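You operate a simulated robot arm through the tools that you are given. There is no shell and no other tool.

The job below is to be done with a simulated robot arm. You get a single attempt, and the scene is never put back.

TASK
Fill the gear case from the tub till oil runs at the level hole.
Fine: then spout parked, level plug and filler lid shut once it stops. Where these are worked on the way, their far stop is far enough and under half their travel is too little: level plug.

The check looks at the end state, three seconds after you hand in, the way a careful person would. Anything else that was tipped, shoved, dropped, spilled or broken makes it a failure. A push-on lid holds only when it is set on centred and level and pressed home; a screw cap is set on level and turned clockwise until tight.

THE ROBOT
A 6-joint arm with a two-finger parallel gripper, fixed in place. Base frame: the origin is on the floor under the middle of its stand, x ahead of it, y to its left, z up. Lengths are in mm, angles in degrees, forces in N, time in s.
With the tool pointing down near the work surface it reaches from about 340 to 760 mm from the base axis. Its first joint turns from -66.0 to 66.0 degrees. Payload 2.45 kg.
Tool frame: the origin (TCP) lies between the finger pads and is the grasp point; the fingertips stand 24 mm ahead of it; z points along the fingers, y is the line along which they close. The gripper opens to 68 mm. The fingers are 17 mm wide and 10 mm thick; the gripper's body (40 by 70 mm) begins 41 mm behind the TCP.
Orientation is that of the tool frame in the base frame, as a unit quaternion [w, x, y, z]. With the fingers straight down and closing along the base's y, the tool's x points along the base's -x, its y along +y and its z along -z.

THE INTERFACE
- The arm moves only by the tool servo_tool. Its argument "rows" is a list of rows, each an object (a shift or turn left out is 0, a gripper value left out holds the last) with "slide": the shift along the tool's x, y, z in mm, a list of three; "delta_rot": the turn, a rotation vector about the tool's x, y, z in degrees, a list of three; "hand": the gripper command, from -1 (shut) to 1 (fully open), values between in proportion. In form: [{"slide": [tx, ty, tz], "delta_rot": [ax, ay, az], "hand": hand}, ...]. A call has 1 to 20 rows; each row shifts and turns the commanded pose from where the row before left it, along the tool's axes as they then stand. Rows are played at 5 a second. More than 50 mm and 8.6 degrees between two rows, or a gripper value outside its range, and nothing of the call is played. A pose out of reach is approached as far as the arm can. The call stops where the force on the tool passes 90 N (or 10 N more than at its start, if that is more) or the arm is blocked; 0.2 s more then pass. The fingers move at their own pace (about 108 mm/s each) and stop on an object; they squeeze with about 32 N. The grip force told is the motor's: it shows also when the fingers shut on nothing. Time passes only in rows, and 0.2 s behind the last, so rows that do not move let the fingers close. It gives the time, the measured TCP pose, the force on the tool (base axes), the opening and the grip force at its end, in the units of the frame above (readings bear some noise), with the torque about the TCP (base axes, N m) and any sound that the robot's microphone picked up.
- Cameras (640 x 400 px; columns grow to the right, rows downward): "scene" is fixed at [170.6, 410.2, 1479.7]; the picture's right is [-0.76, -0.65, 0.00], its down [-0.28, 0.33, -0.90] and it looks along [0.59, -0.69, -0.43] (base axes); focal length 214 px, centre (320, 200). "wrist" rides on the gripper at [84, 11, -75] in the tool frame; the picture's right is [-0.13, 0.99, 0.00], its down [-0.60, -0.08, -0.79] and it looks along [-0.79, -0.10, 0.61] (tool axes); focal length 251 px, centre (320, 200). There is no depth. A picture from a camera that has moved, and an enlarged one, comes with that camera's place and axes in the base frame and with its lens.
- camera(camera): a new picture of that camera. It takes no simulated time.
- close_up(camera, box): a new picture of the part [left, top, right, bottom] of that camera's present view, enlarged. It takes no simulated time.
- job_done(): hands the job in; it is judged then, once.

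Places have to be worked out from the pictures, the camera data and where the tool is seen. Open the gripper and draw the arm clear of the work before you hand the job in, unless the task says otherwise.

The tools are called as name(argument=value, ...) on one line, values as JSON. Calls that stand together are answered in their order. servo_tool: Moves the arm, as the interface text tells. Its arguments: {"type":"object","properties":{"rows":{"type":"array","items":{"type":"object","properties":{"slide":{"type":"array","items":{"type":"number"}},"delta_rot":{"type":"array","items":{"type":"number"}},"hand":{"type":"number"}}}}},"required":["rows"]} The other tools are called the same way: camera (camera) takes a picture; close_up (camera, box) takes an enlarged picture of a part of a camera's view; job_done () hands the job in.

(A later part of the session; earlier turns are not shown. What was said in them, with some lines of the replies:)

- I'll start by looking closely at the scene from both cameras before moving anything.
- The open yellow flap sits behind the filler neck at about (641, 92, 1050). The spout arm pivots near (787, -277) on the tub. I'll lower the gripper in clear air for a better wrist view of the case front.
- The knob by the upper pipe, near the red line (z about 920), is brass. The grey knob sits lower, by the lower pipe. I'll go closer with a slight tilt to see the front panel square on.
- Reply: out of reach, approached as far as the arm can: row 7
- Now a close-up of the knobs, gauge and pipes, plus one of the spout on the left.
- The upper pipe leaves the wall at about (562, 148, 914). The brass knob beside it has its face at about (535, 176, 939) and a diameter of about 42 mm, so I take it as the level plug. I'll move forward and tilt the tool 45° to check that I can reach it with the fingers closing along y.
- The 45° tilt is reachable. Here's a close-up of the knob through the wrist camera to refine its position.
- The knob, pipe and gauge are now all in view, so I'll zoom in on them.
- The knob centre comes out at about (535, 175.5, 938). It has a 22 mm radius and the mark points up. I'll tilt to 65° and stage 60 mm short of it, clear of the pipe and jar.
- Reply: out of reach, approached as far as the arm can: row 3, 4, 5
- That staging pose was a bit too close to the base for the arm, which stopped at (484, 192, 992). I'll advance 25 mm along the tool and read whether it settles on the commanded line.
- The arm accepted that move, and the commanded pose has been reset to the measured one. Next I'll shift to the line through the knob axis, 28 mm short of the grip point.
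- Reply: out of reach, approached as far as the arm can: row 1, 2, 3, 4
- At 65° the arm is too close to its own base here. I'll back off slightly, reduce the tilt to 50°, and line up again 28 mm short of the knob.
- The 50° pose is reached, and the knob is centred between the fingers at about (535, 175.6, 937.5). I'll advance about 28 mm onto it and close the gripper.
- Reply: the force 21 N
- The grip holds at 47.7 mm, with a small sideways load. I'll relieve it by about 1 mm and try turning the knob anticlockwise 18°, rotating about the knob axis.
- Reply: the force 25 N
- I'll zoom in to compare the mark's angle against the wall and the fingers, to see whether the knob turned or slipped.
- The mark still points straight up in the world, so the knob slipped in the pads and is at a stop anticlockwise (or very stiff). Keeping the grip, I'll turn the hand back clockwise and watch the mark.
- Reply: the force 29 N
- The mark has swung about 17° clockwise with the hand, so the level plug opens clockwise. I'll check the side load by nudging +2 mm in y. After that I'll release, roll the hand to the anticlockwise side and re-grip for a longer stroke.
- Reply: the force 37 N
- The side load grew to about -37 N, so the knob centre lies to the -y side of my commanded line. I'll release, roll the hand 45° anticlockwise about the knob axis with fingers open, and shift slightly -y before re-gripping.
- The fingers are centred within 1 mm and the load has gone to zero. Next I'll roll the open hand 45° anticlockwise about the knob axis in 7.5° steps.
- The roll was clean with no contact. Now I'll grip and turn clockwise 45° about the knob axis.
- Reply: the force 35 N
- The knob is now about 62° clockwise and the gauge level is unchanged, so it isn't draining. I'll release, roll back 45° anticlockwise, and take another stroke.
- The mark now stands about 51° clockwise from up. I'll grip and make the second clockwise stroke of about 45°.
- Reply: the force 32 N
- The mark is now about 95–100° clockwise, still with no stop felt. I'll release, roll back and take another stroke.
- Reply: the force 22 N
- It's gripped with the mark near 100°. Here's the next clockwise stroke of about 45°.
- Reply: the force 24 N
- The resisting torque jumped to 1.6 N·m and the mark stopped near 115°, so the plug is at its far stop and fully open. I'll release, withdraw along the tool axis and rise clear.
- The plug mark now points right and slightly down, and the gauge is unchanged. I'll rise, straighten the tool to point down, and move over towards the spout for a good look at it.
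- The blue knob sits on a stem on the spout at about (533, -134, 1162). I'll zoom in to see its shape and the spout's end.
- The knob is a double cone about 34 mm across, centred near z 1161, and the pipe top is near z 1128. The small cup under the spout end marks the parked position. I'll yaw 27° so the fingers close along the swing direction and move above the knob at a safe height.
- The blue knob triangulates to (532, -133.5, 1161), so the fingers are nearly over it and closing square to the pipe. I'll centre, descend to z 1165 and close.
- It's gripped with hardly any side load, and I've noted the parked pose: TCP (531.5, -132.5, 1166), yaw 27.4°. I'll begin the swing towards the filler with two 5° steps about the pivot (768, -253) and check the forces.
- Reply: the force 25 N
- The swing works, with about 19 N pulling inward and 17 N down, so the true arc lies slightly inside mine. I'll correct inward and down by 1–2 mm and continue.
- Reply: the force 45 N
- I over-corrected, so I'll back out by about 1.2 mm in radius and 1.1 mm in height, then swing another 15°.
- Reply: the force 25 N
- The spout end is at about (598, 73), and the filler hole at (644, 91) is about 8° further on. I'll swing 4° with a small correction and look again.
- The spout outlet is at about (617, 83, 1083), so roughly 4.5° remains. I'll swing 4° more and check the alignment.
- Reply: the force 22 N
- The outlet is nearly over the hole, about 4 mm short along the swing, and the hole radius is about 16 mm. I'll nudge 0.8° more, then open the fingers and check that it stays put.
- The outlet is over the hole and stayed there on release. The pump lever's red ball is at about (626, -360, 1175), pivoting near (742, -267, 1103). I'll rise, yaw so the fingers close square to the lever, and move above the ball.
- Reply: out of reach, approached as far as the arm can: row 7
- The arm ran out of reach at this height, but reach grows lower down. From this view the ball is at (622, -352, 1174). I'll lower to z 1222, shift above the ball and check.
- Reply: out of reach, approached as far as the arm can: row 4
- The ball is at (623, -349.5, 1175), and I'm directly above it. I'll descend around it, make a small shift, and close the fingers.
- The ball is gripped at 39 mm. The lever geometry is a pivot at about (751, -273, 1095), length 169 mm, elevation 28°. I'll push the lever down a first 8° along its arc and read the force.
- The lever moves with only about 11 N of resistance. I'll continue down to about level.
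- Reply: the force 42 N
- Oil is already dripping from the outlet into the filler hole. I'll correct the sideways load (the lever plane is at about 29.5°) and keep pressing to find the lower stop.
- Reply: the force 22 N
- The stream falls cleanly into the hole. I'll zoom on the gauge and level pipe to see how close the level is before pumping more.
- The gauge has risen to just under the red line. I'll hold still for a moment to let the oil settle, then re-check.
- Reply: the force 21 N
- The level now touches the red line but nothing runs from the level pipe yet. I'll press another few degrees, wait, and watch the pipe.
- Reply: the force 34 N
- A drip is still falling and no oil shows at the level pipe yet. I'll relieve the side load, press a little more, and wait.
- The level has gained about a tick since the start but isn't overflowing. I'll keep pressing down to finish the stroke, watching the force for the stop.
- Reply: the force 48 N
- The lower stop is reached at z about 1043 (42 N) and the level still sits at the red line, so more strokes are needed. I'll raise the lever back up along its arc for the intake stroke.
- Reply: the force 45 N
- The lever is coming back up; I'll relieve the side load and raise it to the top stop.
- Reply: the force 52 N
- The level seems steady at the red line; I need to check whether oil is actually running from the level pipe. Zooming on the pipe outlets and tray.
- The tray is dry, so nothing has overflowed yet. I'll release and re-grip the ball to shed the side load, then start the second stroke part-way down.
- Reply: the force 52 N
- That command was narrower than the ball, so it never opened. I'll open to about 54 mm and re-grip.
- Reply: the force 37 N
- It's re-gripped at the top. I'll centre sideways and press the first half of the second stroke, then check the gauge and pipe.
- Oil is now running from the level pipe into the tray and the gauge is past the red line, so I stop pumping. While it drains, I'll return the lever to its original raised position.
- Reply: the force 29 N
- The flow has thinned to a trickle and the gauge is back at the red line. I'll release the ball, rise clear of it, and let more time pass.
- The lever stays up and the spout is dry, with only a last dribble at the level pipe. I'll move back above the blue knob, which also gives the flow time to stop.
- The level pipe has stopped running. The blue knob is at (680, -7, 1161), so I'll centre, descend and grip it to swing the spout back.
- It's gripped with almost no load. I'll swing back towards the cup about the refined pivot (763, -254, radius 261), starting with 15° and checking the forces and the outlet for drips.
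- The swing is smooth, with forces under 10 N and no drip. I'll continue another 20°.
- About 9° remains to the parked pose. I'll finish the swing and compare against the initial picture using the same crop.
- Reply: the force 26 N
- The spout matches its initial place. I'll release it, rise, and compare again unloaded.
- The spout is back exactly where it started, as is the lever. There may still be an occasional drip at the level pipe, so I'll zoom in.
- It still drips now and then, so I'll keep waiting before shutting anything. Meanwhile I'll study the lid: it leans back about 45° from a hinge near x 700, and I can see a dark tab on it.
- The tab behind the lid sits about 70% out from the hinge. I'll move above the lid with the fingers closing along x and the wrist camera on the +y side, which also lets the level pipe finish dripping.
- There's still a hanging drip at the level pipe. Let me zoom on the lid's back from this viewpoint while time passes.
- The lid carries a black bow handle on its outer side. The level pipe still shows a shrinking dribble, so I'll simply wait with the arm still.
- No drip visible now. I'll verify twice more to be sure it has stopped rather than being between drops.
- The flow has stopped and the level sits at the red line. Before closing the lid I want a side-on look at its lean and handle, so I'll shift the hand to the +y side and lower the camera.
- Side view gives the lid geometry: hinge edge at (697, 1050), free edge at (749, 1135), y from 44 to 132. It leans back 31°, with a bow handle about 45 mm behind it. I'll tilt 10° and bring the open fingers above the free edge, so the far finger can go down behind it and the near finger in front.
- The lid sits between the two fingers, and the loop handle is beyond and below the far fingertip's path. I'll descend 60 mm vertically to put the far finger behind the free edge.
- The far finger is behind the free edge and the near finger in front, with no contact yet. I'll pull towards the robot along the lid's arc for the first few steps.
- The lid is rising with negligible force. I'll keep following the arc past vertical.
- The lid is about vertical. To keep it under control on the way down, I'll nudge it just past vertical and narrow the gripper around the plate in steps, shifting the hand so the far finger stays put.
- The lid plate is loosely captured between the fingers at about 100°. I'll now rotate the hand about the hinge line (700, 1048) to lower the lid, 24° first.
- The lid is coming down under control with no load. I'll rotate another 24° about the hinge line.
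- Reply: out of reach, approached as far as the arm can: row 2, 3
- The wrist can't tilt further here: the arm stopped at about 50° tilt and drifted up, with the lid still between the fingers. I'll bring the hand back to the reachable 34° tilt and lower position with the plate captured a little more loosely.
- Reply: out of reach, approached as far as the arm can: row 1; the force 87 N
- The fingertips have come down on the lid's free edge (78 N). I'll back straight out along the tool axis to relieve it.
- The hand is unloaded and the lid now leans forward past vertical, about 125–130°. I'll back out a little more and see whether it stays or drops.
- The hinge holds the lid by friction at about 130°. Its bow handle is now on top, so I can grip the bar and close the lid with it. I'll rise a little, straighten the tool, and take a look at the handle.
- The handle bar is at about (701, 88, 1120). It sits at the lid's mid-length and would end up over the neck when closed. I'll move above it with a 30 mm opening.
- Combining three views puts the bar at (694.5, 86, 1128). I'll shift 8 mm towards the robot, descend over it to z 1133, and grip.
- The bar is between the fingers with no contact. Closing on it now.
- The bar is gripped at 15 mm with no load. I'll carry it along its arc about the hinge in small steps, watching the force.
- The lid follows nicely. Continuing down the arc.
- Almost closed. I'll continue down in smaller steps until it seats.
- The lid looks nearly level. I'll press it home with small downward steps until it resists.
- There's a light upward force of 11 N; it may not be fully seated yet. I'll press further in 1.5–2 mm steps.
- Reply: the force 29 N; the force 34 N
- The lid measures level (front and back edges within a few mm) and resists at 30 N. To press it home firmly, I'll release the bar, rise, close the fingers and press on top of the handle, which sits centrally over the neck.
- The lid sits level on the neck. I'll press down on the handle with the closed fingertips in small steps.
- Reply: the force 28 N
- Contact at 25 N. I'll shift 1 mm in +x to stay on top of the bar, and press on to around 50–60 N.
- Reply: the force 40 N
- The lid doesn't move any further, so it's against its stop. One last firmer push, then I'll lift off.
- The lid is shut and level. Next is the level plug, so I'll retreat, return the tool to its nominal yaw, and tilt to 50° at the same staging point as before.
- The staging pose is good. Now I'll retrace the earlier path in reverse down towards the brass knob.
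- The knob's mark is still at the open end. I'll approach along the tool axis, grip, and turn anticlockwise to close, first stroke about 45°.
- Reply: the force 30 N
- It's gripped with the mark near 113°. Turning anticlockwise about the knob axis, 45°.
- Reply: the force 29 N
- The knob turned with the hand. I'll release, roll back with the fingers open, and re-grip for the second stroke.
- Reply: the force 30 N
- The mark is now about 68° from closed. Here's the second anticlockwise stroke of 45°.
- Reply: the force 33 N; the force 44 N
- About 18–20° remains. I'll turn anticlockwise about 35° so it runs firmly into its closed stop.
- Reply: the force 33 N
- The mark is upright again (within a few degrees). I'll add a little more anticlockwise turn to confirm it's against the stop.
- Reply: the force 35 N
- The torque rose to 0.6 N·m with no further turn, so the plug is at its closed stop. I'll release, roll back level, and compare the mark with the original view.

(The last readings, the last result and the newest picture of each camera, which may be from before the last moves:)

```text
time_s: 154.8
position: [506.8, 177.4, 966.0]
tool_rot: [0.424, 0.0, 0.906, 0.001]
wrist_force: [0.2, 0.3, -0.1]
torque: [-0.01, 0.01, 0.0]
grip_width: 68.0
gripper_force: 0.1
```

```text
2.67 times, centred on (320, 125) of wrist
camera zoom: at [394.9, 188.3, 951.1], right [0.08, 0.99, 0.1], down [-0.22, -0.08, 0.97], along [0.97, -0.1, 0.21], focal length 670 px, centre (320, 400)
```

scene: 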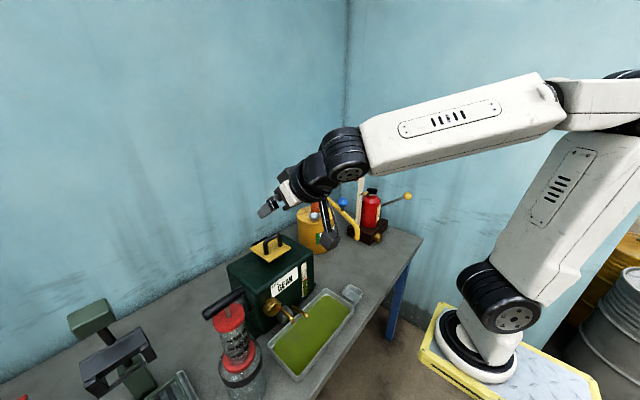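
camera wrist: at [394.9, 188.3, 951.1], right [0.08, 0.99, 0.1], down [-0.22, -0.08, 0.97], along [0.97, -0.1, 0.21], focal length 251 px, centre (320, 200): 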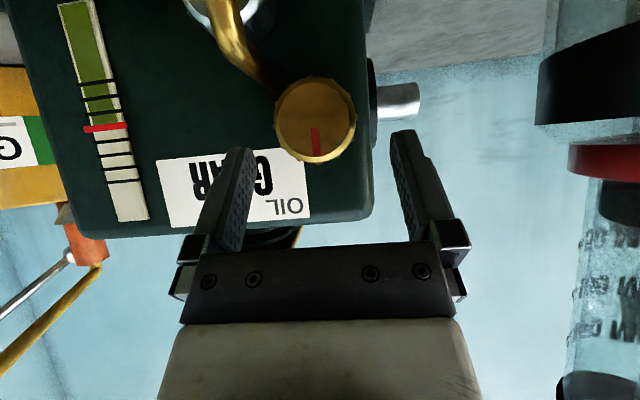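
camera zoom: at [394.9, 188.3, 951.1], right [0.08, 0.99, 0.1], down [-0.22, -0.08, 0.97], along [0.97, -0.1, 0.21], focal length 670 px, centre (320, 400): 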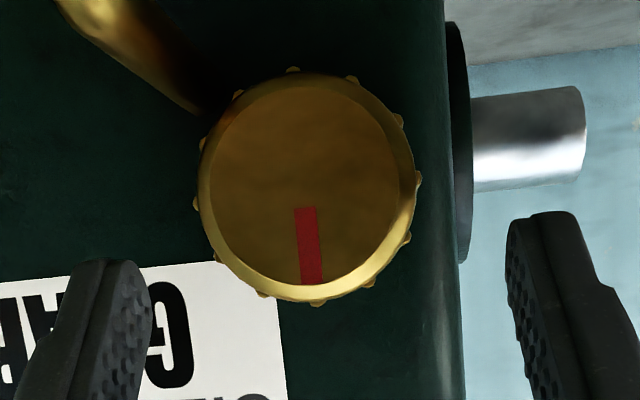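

The mark is exactly upright again, matching the original closed position. I'll withdraw and rise clear along the same path.

servo_tool(rows=[{"slide": [0, 0, -10]}, {"slide": [-20, 0, -30]}, {"slide": [-25, 0, -30]}, {"slide": [-25, 0, -30]}, {"slide": [-25, 0, -30]}, {"slide": [-25, 0, -30]}, {"slide": [-30, 0, -26]}, {"slide": [-30, 0, -26]}, {"slide": [-30, 0, -26]}, {"slide": [-30, 0, -26]}, {}])

camera(camera="scene")

close_up(camera="scene", box=[230, 220, 350, 340])

close_up(camera="scene", box=[270, 295, 320, 345])

```text
time_s: 157.2
position: [458.5, 171.8, 1322.1]
tool_rot: [0.425, 0.0, 0.905, 0.0]
wrist_force: [0.5, 0.4, -0.8]
torque: [0.0, -0.02, 0.0]
grip_width: 67.9
gripper_force: 0.0
```

```text
taken
```

scene: 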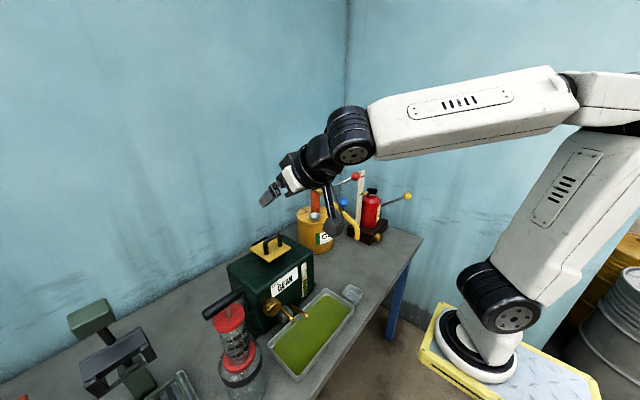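

```text
3.33 times, centred on (290, 280) of scene
camera zoom: at [170.6, 410.2, 1479.7], right [-0.76, -0.65, 0.0], down [-0.28, 0.33, -0.9], along [0.59, -0.69, -0.43], focal length 715 px, centre (420, -67)
```

zoom: 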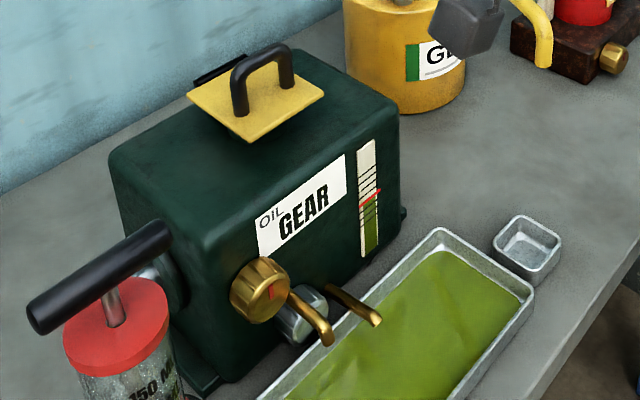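

```text
8.00 times, centred on (295, 320) of scene
camera zoom: at [170.6, 410.2, 1479.7], right [-0.76, -0.65, 0.0], down [-0.28, 0.33, -0.9], along [0.59, -0.69, -0.43], focal length 1716 px, centre (520, -760)
```

zoom: 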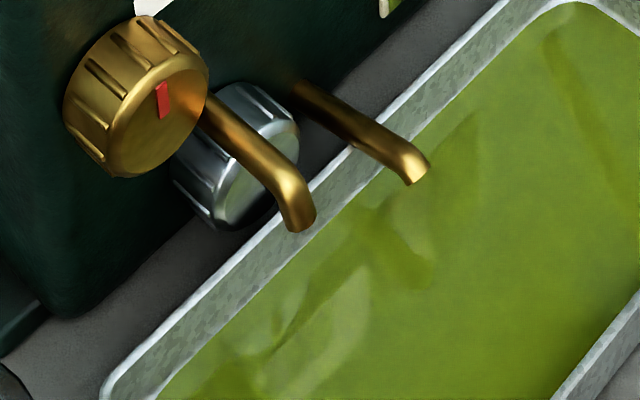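

The plug is shut with no drip. I'll take an edge-on look at the lid from the front to confirm it's fully seated and level.

servo_tool(rows=[{"slide": [29.5, 0, 24.8]}, {"slide": [29.5, 0, 24.8]}, {"slide": [29.5, 0, 24.8]}, {"slide": [29.5, 0, 24.8]}, {"slide": [29.5, 0, 24.8]}, {"slide": [29.5, 0, 24.8]}, {}])

camera(camera="wrist")

close_up(camera="wrist", box=[180, 80, 400, 240])

```text
time_s: 158.8
position: [459.1, 174.2, 1090.4]
tool_rot: [0.424, 0.001, 0.906, 0.001]
wrist_force: [0.1, 0.8, 0.7]
torque: [-0.01, 0.02, 0.02]
grip_width: 68.0
gripper_force: 0.1
```

```text
taken
camera wrist: at [347.8, 185.7, 1075.0], right [0.08, 0.99, 0.1], down [-0.22, -0.08, 0.97], along [0.97, -0.1, 0.21], focal length 251 px, centre (320, 200)
```

wrist: 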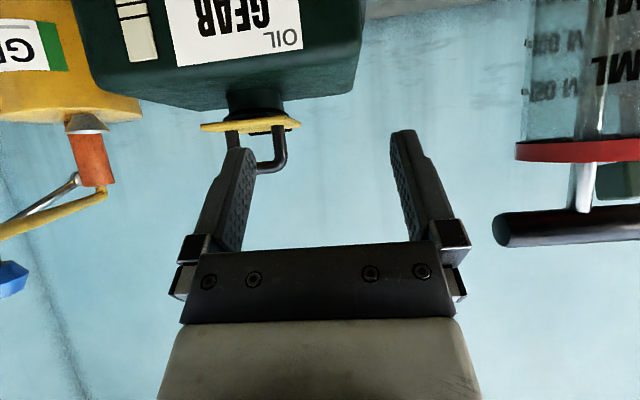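

```text
2.50 times, centred on (290, 160) of wrist
camera zoom: at [347.8, 185.7, 1075.0], right [0.08, 0.99, 0.1], down [-0.22, -0.08, 0.97], along [0.97, -0.1, 0.21], focal length 629 px, centre (395, 300)
```

zoom: 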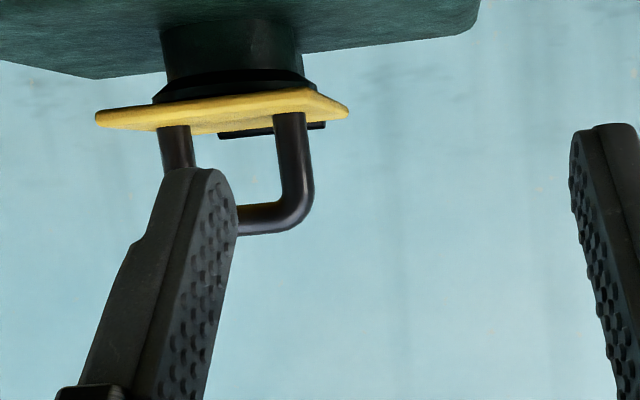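

The lid sits flush on the neck with no gap. I'll raise the arm clear, straighten the tool, and do a final check of everything.

servo_tool(rows=[{"slide": [-29.5, 0, -24.8]}, {"slide": [-29.5, 0, -24.8]}, {"slide": [-29.5, 0, -24.8]}, {"slide": [-29.5, 0, -24.8]}, {"slide": [-29.5, 0, -24.8]}, {"slide": [-29.5, 0, -24.8]}, {"delta_rot": [0, 7.15, 0]}, {"delta_rot": [0, 7.15, 0]}, {"delta_rot": [0, 7.15, 0]}, {"delta_rot": [0, 7.15, 0]}, {"delta_rot": [0, 7.15, 0]}, {"delta_rot": [0, 7.15, 0]}, {"delta_rot": [0, 7.1, 0]}, {"slide": [8, -18, -30]}, {"slide": [8, -18, -30]}, {"slide": [8, -18, -30]}, {"slide": [6, -18, -25]}, {}])

camera(camera="scene")

close_up(camera="scene", box=[220, 160, 430, 300])

close_up(camera="scene", box=[180, 230, 380, 390])

camera(camera="wrist")

```text
time_s: 162.6
position: [431.4, 105.3, 1434.4]
tool_rot: [0.002, 0.0, 1.0, 0.001]
wrist_force: [-0.4, -0.5, -0.9]
torque: [0.02, 0.03, 0.0]
grip_width: 68.0
gripper_force: 0.0
```

```text
taken
```

scene: 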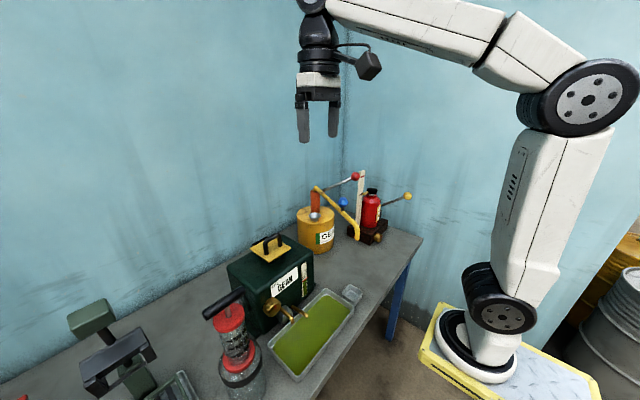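

```text
2.86 times, centred on (325, 230) of scene
camera zoom: at [170.6, 410.2, 1479.7], right [-0.76, -0.65, 0.0], down [-0.28, 0.33, -0.9], along [0.59, -0.69, -0.43], focal length 613 px, centre (306, 114)
```

zoom: 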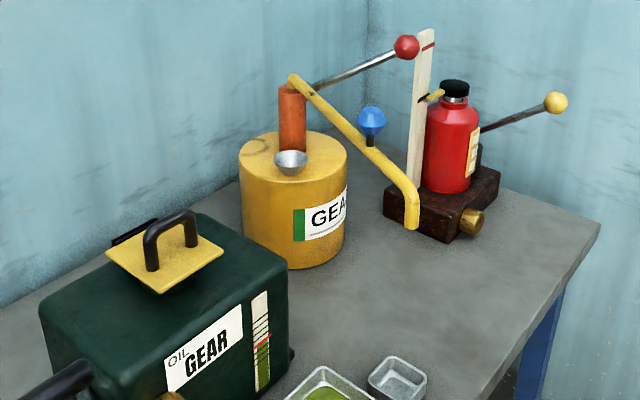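

```text
2.50 times, centred on (280, 310) of scene
camera zoom: at [170.6, 410.2, 1479.7], right [-0.76, -0.65, 0.0], down [-0.28, 0.33, -0.9], along [0.59, -0.69, -0.43], focal length 536 px, centre (420, -75)
```

zoom: 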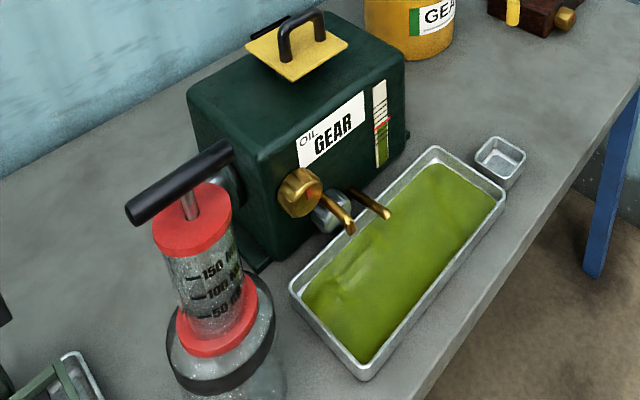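

```text
taken
camera wrist: at [346.0, 116.0, 1509.6], right [0.13, 0.99, 0.0], down [0.6, -0.08, 0.8], along [0.79, -0.1, -0.61], focal length 251 px, centre (320, 200)
```

wrist: 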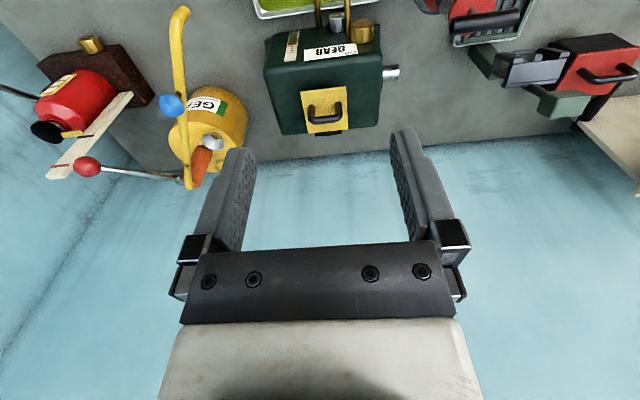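

The final check shows:
- **Level:** the oil is at the red line and the flow from the level hole has stopped.
- **Spout and lever:** the spout is parked over its cup, and the pump lever is back where it was.
- **Level plug and lid:** the plug is at its closed stop, and the lid is flush on the neck.
- **Bench:** the overflow is all in the tray, nothing else has moved, and the arm is clear with the gripper open.

I'm handing in the job.

job_done()

```text
The job is handed in.
```

The gear case is filled to the level hole, everything is shut again, and the job is handed in. I haven't seen the result of the check.

- **Fill:** I opened the brass level plug to its far stop, about 115° clockwise. I swung the spout over the filler and pumped about one and a half strokes until oil ran from the level pipe. The oil now stands at the red line on the gauge.
- **Overflow:** it all went into the tray, and I waited until the dripping had stopped before shutting anything.
- **Spout and pump lever:** the spout is back over its cup and the lever is back up, both matching the first picture.
- **Filler lid:** it is closed and level, and I pressed it down on the handle until it moved no further. On the way down my fingertips pushed on its free edge with about 78 N before I backed off. I saw no damage.
- **Level plug:** it is turned back to its closed stop with the red mark upright, as it was at the start.

Nothing else on the bench looks moved or spilled, and the arm is clear with the gripper open.
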